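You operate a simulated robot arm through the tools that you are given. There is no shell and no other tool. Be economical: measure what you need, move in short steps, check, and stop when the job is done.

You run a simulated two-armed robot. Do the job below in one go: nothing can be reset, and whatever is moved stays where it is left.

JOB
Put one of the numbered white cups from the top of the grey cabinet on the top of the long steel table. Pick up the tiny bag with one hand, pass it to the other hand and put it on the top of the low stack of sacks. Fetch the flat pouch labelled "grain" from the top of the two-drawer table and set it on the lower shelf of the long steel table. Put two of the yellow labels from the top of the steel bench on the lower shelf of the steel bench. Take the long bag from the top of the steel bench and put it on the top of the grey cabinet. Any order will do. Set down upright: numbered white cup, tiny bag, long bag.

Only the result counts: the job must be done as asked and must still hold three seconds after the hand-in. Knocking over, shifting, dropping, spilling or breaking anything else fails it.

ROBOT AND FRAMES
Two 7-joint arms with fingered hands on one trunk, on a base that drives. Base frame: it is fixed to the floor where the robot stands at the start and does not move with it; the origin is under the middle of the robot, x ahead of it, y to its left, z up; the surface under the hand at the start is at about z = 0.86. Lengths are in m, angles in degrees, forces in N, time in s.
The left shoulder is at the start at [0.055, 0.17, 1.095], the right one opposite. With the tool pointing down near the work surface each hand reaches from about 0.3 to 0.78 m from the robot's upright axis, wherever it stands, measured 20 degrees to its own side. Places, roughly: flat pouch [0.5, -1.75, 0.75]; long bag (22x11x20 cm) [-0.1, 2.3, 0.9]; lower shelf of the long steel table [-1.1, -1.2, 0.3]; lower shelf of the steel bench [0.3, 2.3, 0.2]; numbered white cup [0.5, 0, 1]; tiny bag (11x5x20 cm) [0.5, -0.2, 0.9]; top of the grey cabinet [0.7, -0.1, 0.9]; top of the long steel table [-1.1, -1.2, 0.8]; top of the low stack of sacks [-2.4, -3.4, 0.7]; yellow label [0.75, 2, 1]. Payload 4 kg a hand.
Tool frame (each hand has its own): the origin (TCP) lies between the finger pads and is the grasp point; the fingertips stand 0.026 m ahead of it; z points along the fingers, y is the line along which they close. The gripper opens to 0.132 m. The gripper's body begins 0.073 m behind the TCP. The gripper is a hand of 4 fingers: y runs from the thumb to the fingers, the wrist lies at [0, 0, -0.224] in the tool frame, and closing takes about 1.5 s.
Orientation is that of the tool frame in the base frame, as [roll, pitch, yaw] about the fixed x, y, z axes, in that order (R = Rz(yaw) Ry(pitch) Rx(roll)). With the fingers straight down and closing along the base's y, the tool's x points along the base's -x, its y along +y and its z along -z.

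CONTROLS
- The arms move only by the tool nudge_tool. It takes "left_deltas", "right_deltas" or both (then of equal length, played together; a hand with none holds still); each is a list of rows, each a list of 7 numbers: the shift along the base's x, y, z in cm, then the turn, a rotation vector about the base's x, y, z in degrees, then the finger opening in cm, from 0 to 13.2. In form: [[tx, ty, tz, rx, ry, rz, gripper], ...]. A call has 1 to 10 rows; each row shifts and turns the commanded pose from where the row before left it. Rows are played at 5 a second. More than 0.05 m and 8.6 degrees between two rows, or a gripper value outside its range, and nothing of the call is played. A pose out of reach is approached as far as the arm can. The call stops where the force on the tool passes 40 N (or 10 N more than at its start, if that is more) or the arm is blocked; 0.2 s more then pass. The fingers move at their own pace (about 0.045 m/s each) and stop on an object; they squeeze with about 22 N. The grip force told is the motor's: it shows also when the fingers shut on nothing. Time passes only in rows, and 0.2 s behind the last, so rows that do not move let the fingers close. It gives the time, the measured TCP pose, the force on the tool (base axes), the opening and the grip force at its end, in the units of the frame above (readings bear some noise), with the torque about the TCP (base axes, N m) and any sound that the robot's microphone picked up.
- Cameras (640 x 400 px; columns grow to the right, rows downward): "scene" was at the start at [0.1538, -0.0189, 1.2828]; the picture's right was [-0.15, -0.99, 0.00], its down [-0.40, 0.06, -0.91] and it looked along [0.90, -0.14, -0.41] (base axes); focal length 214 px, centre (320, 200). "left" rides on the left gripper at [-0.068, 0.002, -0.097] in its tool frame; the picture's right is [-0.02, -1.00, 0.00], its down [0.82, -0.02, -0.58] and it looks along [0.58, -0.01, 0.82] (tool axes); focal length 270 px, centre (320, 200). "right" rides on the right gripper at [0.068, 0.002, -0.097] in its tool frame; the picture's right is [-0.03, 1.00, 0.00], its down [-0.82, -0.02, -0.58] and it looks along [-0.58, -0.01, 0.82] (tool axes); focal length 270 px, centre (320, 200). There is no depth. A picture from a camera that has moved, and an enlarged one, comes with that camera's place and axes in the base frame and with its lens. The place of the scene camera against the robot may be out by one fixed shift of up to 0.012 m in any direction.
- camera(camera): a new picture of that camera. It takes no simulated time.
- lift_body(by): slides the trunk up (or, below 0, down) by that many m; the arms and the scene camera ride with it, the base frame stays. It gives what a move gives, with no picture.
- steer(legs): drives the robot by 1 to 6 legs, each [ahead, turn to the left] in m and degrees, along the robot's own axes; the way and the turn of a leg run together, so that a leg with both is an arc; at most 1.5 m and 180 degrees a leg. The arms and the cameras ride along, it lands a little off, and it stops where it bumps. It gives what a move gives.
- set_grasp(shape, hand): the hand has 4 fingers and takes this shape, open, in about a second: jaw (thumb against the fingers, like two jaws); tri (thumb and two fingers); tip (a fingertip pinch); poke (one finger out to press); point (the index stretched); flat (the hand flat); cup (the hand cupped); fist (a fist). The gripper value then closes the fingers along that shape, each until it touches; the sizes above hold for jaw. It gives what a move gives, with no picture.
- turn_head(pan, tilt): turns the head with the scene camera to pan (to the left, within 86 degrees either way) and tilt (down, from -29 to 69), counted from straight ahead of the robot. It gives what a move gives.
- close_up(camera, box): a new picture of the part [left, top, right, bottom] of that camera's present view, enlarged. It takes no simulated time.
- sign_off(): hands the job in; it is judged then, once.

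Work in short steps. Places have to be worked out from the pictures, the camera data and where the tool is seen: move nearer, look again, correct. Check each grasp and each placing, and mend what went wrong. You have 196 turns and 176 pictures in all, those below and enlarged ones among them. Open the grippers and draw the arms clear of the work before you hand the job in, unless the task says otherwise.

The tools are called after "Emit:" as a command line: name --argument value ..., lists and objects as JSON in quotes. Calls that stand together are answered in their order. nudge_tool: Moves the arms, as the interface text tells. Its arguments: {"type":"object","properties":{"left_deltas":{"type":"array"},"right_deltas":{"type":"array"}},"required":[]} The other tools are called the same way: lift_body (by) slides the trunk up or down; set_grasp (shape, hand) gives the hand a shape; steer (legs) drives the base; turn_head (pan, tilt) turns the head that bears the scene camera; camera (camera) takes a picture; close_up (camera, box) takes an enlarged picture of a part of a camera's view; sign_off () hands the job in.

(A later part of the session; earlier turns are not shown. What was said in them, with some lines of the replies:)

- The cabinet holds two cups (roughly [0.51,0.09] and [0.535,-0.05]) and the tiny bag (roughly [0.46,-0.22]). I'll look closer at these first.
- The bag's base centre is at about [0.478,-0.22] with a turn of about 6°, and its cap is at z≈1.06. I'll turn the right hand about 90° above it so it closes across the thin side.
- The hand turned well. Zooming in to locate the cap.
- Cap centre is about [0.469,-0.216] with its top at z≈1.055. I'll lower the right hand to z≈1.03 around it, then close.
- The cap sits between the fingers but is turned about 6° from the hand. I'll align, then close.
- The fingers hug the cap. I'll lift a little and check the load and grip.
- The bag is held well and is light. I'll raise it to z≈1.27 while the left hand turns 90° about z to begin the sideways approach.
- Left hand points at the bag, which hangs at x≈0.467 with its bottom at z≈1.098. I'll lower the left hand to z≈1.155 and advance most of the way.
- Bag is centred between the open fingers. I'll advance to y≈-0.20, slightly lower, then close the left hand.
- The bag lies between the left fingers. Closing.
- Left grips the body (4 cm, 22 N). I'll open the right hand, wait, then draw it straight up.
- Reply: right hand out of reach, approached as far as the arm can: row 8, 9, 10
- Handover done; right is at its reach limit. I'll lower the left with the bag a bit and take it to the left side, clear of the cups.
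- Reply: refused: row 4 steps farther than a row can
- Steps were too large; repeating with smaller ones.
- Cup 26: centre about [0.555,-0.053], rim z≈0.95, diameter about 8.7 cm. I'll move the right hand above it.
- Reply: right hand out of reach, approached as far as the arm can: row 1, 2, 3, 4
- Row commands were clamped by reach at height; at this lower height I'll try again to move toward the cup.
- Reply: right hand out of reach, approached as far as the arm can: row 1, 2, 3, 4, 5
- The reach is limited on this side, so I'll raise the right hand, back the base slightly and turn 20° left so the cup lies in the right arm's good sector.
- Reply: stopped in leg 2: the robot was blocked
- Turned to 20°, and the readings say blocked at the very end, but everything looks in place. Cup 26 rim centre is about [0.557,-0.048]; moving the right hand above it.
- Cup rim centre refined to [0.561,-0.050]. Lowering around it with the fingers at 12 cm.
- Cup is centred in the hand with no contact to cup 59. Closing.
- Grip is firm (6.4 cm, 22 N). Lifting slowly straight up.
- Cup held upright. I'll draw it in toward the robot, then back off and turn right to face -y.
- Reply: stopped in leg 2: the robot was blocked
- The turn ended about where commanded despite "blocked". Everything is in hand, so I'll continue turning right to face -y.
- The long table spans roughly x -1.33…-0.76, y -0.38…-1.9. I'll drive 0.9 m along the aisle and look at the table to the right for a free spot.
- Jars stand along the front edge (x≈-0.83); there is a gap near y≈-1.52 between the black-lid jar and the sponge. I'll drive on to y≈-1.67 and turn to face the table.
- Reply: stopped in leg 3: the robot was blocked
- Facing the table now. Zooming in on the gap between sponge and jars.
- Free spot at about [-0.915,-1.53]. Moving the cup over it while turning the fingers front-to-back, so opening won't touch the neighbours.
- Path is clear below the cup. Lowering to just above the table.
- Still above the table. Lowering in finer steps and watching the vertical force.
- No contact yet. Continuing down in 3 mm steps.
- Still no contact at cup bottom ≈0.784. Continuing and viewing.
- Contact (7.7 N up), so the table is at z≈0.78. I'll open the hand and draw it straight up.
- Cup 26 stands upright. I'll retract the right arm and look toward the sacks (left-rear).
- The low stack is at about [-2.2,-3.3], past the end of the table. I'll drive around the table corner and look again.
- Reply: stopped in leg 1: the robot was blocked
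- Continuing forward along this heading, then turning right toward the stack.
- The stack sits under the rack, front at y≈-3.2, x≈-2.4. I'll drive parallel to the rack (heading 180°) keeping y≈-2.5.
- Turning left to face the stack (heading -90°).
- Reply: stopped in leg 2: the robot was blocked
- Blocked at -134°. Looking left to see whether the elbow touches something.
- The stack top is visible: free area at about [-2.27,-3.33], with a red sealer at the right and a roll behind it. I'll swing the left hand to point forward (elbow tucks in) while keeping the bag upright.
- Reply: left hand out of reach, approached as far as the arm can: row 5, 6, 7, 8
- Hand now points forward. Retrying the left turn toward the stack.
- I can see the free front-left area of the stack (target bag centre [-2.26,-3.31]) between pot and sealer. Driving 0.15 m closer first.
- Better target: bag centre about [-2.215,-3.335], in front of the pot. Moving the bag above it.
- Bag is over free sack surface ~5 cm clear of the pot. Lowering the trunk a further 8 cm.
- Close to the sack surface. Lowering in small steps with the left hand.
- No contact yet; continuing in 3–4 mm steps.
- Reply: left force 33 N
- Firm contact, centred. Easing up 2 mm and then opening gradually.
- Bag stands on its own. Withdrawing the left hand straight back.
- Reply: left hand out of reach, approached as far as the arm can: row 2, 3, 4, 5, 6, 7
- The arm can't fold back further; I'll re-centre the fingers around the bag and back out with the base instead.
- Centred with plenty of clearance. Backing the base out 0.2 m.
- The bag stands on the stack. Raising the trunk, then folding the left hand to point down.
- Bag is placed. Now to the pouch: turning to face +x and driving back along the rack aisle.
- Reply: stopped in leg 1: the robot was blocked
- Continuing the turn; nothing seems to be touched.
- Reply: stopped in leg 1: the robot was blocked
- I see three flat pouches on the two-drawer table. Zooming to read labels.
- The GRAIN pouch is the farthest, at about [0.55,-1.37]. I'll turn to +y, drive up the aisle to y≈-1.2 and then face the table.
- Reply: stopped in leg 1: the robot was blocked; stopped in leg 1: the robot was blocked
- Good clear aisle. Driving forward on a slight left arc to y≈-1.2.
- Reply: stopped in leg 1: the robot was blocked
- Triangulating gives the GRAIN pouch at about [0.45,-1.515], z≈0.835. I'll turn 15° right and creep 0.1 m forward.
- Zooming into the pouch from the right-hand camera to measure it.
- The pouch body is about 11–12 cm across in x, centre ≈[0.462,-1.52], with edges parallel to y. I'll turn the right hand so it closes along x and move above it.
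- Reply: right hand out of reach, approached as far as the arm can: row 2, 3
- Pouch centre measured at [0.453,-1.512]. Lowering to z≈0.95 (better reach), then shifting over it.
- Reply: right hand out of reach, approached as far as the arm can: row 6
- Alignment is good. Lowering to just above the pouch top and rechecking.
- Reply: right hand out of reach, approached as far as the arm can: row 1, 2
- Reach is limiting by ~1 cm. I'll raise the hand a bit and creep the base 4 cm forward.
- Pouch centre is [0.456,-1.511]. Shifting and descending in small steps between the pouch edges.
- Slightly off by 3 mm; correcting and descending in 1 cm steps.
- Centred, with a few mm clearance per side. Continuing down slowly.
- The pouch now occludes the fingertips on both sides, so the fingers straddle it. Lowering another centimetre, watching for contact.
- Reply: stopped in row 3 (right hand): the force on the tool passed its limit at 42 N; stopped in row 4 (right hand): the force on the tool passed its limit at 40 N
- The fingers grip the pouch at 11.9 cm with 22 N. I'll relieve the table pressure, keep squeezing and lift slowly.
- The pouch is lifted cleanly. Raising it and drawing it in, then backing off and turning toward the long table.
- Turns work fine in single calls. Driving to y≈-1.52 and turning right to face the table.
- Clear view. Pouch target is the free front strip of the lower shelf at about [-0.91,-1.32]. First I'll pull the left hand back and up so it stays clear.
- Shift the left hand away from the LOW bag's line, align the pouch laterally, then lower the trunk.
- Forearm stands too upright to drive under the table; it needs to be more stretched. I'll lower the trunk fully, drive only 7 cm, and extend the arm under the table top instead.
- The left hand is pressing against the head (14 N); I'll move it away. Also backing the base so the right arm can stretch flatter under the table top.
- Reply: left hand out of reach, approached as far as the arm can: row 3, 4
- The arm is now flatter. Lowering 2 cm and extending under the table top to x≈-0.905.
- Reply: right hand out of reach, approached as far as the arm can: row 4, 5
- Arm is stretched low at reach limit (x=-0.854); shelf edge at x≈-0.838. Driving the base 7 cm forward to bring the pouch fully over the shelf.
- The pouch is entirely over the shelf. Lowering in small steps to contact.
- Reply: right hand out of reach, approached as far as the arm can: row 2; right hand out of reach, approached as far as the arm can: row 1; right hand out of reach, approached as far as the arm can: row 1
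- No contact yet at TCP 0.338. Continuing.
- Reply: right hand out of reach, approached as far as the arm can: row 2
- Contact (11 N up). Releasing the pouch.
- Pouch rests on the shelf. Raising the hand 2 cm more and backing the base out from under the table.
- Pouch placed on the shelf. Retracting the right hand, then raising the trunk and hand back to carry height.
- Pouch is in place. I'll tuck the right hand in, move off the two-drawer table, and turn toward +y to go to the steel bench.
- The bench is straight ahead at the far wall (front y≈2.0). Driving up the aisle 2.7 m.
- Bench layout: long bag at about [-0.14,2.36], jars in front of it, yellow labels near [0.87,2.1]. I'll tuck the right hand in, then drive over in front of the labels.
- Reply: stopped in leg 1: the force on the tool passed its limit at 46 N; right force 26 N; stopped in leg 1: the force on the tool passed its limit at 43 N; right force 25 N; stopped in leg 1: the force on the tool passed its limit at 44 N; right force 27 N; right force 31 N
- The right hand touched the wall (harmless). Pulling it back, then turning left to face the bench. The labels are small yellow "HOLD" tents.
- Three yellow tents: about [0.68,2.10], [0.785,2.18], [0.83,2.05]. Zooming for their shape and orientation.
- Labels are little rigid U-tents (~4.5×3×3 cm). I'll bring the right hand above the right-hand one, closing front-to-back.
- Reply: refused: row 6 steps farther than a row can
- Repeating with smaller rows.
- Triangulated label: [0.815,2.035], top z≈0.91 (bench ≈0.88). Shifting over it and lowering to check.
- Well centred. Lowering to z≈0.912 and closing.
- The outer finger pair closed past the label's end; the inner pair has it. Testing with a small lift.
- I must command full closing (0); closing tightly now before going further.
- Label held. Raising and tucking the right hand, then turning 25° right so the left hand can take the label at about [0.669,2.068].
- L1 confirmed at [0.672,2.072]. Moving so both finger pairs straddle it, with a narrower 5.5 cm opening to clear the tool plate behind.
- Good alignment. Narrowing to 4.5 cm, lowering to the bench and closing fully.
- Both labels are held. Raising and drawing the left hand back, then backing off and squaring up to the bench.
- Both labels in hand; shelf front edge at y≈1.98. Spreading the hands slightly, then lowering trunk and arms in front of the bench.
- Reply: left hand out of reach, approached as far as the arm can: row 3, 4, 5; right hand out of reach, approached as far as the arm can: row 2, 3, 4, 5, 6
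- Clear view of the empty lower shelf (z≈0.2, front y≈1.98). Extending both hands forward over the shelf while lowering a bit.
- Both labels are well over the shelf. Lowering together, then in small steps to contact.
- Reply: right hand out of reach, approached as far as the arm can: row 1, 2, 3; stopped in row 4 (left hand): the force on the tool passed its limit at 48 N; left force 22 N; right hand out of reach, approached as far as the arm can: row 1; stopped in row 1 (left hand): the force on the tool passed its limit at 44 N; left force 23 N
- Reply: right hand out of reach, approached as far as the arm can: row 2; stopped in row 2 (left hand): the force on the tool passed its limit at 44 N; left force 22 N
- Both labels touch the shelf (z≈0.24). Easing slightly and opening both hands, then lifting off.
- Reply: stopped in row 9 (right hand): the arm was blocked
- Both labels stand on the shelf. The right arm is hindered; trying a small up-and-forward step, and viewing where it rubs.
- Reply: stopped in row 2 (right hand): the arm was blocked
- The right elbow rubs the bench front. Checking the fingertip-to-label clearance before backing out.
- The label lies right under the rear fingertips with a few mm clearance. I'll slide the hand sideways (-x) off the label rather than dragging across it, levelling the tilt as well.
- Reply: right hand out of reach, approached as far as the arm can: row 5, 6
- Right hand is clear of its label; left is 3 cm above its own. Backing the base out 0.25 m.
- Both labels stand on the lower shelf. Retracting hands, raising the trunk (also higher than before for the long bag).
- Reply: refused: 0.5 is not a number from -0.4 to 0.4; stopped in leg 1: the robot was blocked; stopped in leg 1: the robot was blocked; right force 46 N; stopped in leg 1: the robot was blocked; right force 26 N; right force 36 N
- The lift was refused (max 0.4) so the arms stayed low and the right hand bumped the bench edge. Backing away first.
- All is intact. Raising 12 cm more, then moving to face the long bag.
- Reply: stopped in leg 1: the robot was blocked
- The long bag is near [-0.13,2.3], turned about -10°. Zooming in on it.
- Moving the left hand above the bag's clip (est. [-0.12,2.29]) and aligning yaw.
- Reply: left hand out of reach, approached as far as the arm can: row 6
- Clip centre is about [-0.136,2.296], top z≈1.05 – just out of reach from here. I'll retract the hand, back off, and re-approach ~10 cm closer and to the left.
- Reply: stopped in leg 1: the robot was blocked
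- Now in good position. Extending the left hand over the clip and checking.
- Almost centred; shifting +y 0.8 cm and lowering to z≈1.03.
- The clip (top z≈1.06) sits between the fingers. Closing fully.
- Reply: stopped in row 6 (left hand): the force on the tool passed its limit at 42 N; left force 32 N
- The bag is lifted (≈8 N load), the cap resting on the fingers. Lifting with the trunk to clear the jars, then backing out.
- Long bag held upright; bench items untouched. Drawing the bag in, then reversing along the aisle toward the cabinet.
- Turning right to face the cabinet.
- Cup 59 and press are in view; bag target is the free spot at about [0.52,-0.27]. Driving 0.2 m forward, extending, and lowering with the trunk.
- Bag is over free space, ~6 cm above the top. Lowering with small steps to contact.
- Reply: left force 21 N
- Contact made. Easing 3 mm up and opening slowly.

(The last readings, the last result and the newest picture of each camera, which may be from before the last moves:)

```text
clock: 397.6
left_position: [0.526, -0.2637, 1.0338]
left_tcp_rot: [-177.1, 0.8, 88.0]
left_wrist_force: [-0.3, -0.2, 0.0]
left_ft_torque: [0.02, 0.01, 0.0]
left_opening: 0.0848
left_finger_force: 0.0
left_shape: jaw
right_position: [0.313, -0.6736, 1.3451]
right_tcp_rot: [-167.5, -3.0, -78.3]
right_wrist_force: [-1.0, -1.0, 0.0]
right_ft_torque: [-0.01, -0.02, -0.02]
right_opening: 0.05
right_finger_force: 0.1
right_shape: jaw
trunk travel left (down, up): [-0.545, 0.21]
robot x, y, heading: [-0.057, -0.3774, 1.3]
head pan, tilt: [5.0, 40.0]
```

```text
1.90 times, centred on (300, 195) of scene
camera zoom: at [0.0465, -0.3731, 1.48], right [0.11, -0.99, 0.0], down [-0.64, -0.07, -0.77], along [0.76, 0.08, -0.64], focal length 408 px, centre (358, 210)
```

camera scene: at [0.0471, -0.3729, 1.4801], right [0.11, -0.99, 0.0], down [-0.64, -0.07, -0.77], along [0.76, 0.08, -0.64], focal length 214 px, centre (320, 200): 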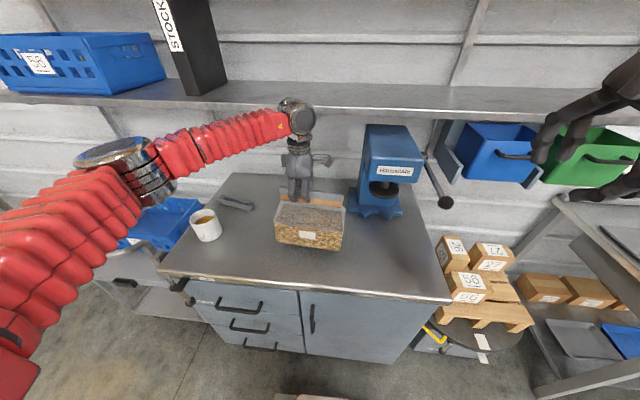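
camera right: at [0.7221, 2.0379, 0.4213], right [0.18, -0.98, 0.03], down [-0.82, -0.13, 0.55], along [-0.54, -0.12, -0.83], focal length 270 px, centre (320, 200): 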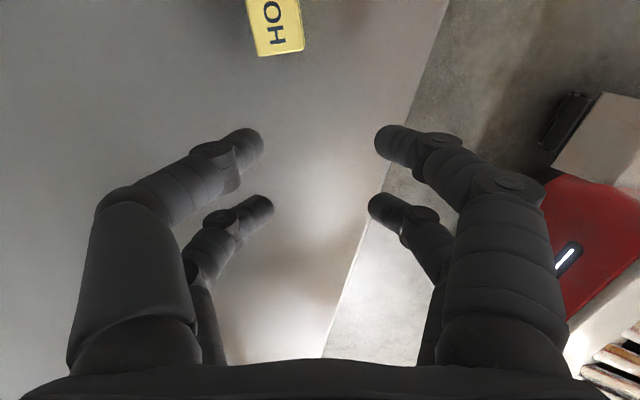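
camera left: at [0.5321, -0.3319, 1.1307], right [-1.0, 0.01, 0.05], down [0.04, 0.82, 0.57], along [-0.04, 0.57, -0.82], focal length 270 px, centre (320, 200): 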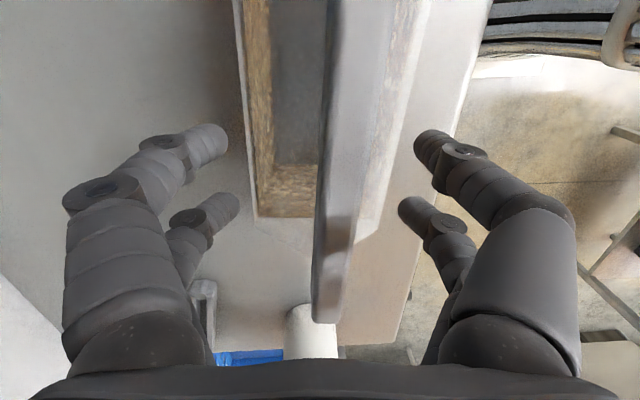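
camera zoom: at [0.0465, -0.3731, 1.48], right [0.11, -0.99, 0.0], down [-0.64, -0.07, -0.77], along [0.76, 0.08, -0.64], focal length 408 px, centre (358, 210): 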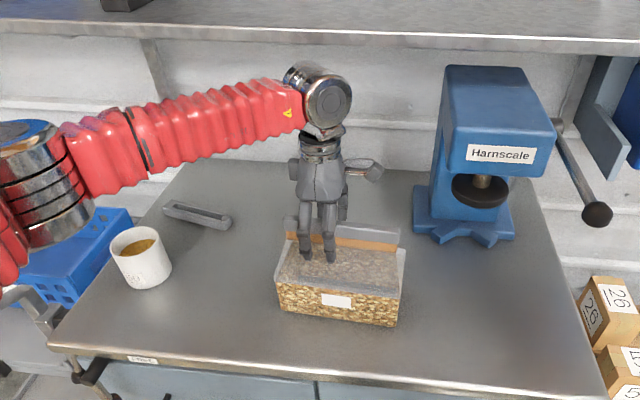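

The bag stands free between the open fingers. Raising the hand straight up and retracting.

Emit:
nudge_tool --left_deltas '[[0, 0, 2, 0, 0, 0, 8.5], [0, 0, 3, 0, 0, 0, 8.5], [0, 0, 4, 0, 0, 0, 8.5], [0, 0, 4, 0, 0, 0, 8.5], [-3, 0, 3, 0, 0, 0, 8.5], [-4, 0, 0, 0, 0, 0, 8.5], [-4, 0, 0, 0, 0, 0, 8.5], [-3, 0, 0, 0, 0, 0, 8.5]]'

Emit:
steer --legs '[[-0.2, 0]]'

Emit:
camera --camera "scene"

```text
clock: 399.4
left_position: [0.3847, -0.2678, 1.1943]
left_tcp_rot: [-177.0, 0.8, 88.0]
left_wrist_force: [0.7, 0.1, 0.0]
left_ft_torque: [0.02, 0.02, 0.02]
left_opening: 0.0848
left_finger_force: 0.1
left_shape: jaw
right_position: [0.3122, -0.6746, 1.3453]
right_tcp_rot: [-167.6, -3.0, -78.2]
right_wrist_force: [-0.7, 0.0, 0.0]
right_ft_torque: [-0.02, 0.01, 0.02]
right_opening: 0.0499
right_finger_force: 0.0
right_shape: jaw
trunk travel left (down, up): [-0.545, 0.21]
robot x, y, heading: [-0.0609, -0.376, 1.0]
head pan, tilt: [5.0, 40.0]
```

```text
clock: 401.0
left_position: [0.184, -0.2725, 1.1946]
left_tcp_rot: [-177.2, 0.7, 87.7]
left_wrist_force: [0.0, -0.4, 0.3]
left_ft_torque: [0.01, 0.03, 0.03]
left_opening: 0.085
left_finger_force: 0.0
left_shape: jaw
right_position: [0.1094, -0.6786, 1.3444]
right_tcp_rot: [-167.5, -2.9, -78.4]
right_wrist_force: [-0.1, -0.4, 0.3]
right_ft_torque: [0.03, -0.04, 0.01]
right_opening: 0.0502
right_finger_force: 0.1
right_shape: jaw
trunk travel left (down, up): [-0.545, 0.21]
robot x, y, heading: [-0.2605, -0.3807, 0.9]
head pan, tilt: [5.0, 40.0]
```

```text
18 pictures are left
camera scene: at [-0.1566, -0.3771, 1.4802], right [0.1, -0.99, 0.0], down [-0.64, -0.07, -0.77], along [0.76, 0.08, -0.64], focal length 214 px, centre (320, 200)
```

scene: 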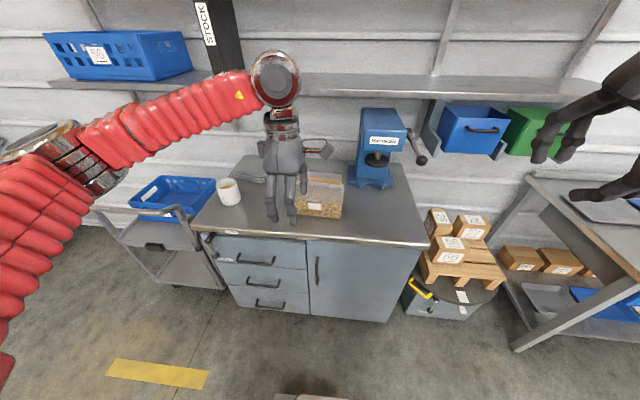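

Long bag stands upright on the cabinet. Opening both grippers fully and taking a last look toward the long table and the sacks.

Emit:
nudge_tool --left_deltas '[[0, 0, 0, 0, 0, 0, 13.2], [0, 0, 0, 0, 0, 0, 13.2], [0, 0, 0, 0, 0, 0, 13.2]]' --right_deltas '[[0, 0, 0, 0, 0, 0, 13.2], [0, 0, 0, 0, 0, 0, 13.2], [0, 0, 0, 0, 0, 0, 13.2]]'

Emit:
turn_head --pan -86 --tilt 18

Emit:
camera --camera "scene"

```text
clock: 401.8
left_position: [0.1858, -0.272, 1.1936]
left_tcp_rot: [-177.1, 0.9, 87.7]
left_wrist_force: [-0.6, 0.4, 0.9]
left_ft_torque: [0.0, -0.02, 0.02]
left_opening: 0.1319
left_finger_force: 0.0
left_shape: jaw
right_position: [0.111, -0.6795, 1.3435]
right_tcp_rot: [-167.6, -2.9, -78.4]
right_wrist_force: [-0.4, -0.5, 0.5]
right_ft_torque: [0.03, 0.02, 0.03]
right_opening: 0.1204
right_finger_force: 0.0
right_shape: jaw
trunk travel left (down, up): [-0.545, 0.21]
robot x, y, heading: [-0.2607, -0.3825, 0.9]
head pan, tilt: [5.0, 40.0]
```

```text
clock: 403.5
left_position: [0.1847, -0.2724, 1.1947]
left_tcp_rot: [-177.1, 0.8, 87.8]
left_wrist_force: [-0.3, 0.6, -0.6]
left_ft_torque: [0.02, 0.01, -0.03]
left_opening: 0.1318
left_finger_force: 0.0
left_shape: jaw
right_position: [0.1114, -0.6778, 1.3447]
right_tcp_rot: [-167.6, -2.8, -78.5]
right_wrist_force: [0.1, -0.8, 0.4]
right_ft_torque: [0.01, -0.02, -0.02]
right_opening: 0.1318
right_finger_force: 0.1
right_shape: jaw
trunk travel left (down, up): [-0.545, 0.21]
robot x, y, heading: [-0.259, -0.3811, 0.8]
head pan, tilt: [-85.9, 18.0]
```

```text
17 pictures are left
camera scene: at [-0.2316, -0.4788, 1.5148], right [-1.0, -0.09, 0.0], down [-0.03, 0.31, -0.95], along [0.08, -0.95, -0.31], focal length 214 px, centre (320, 200)
```

scene: 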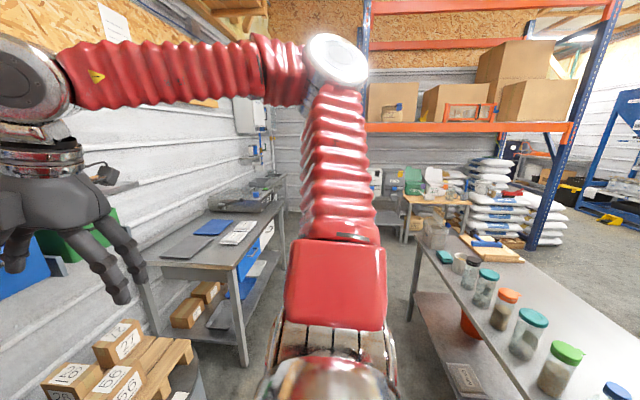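

Emit:
close_up --camera "scene" --box '[420, 150, 580, 250]'

Emit:
close_up --camera "scene" --box '[400, 240, 560, 400]'

```text
4.00 times, centred on (500, 200) of scene
camera zoom: at [-0.2316, -0.4788, 1.5148], right [-1.0, -0.09, 0.0], down [-0.03, 0.31, -0.95], along [0.08, -0.95, -0.31], focal length 858 px, centre (-400, 200)
```

zoom: 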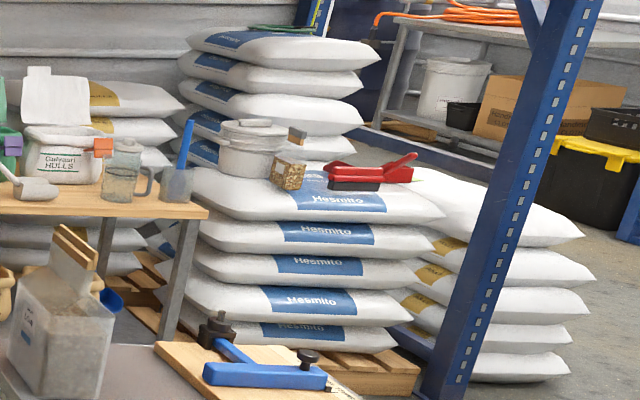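

```text
2.50 times, centred on (480, 320) of scene
camera zoom: at [-0.2316, -0.4788, 1.5148], right [-1.0, -0.09, 0.0], down [-0.03, 0.31, -0.95], along [0.08, -0.95, -0.31], focal length 536 px, centre (-80, -100)
```

zoom: 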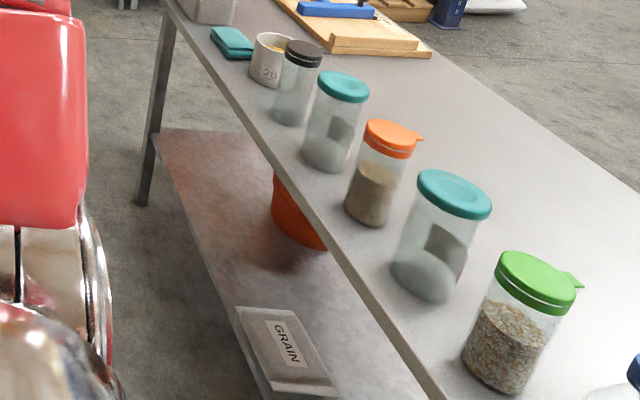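

Tiny bag, cup 26 and the GRAIN pouch are all in place. The arms are clear and the grippers open, so I'm handing in.

Emit:
sign_off

```text
The job is handed in.
```

I finished all five tasks and handed the job in; the result has not come back. A final look showed these in place:
- **Cup:** cup 26 stands upright on the long steel table.
- **Tiny bag:** I picked it up with the right hand, passed it to the left, and it stands upright on the low stack of sacks.
- **Pouch:** the "grain" pouch lies on the long table's lower shelf, close to the front edge.
- **Labels:** two yellow labels stand on the bench's lower shelf.
- **Long bag:** it stands upright on the grey cabinet.

While driving, the robot bumped the bench edge and a wall, and several turns were reported as blocked. I saw nothing knocked over or moved.
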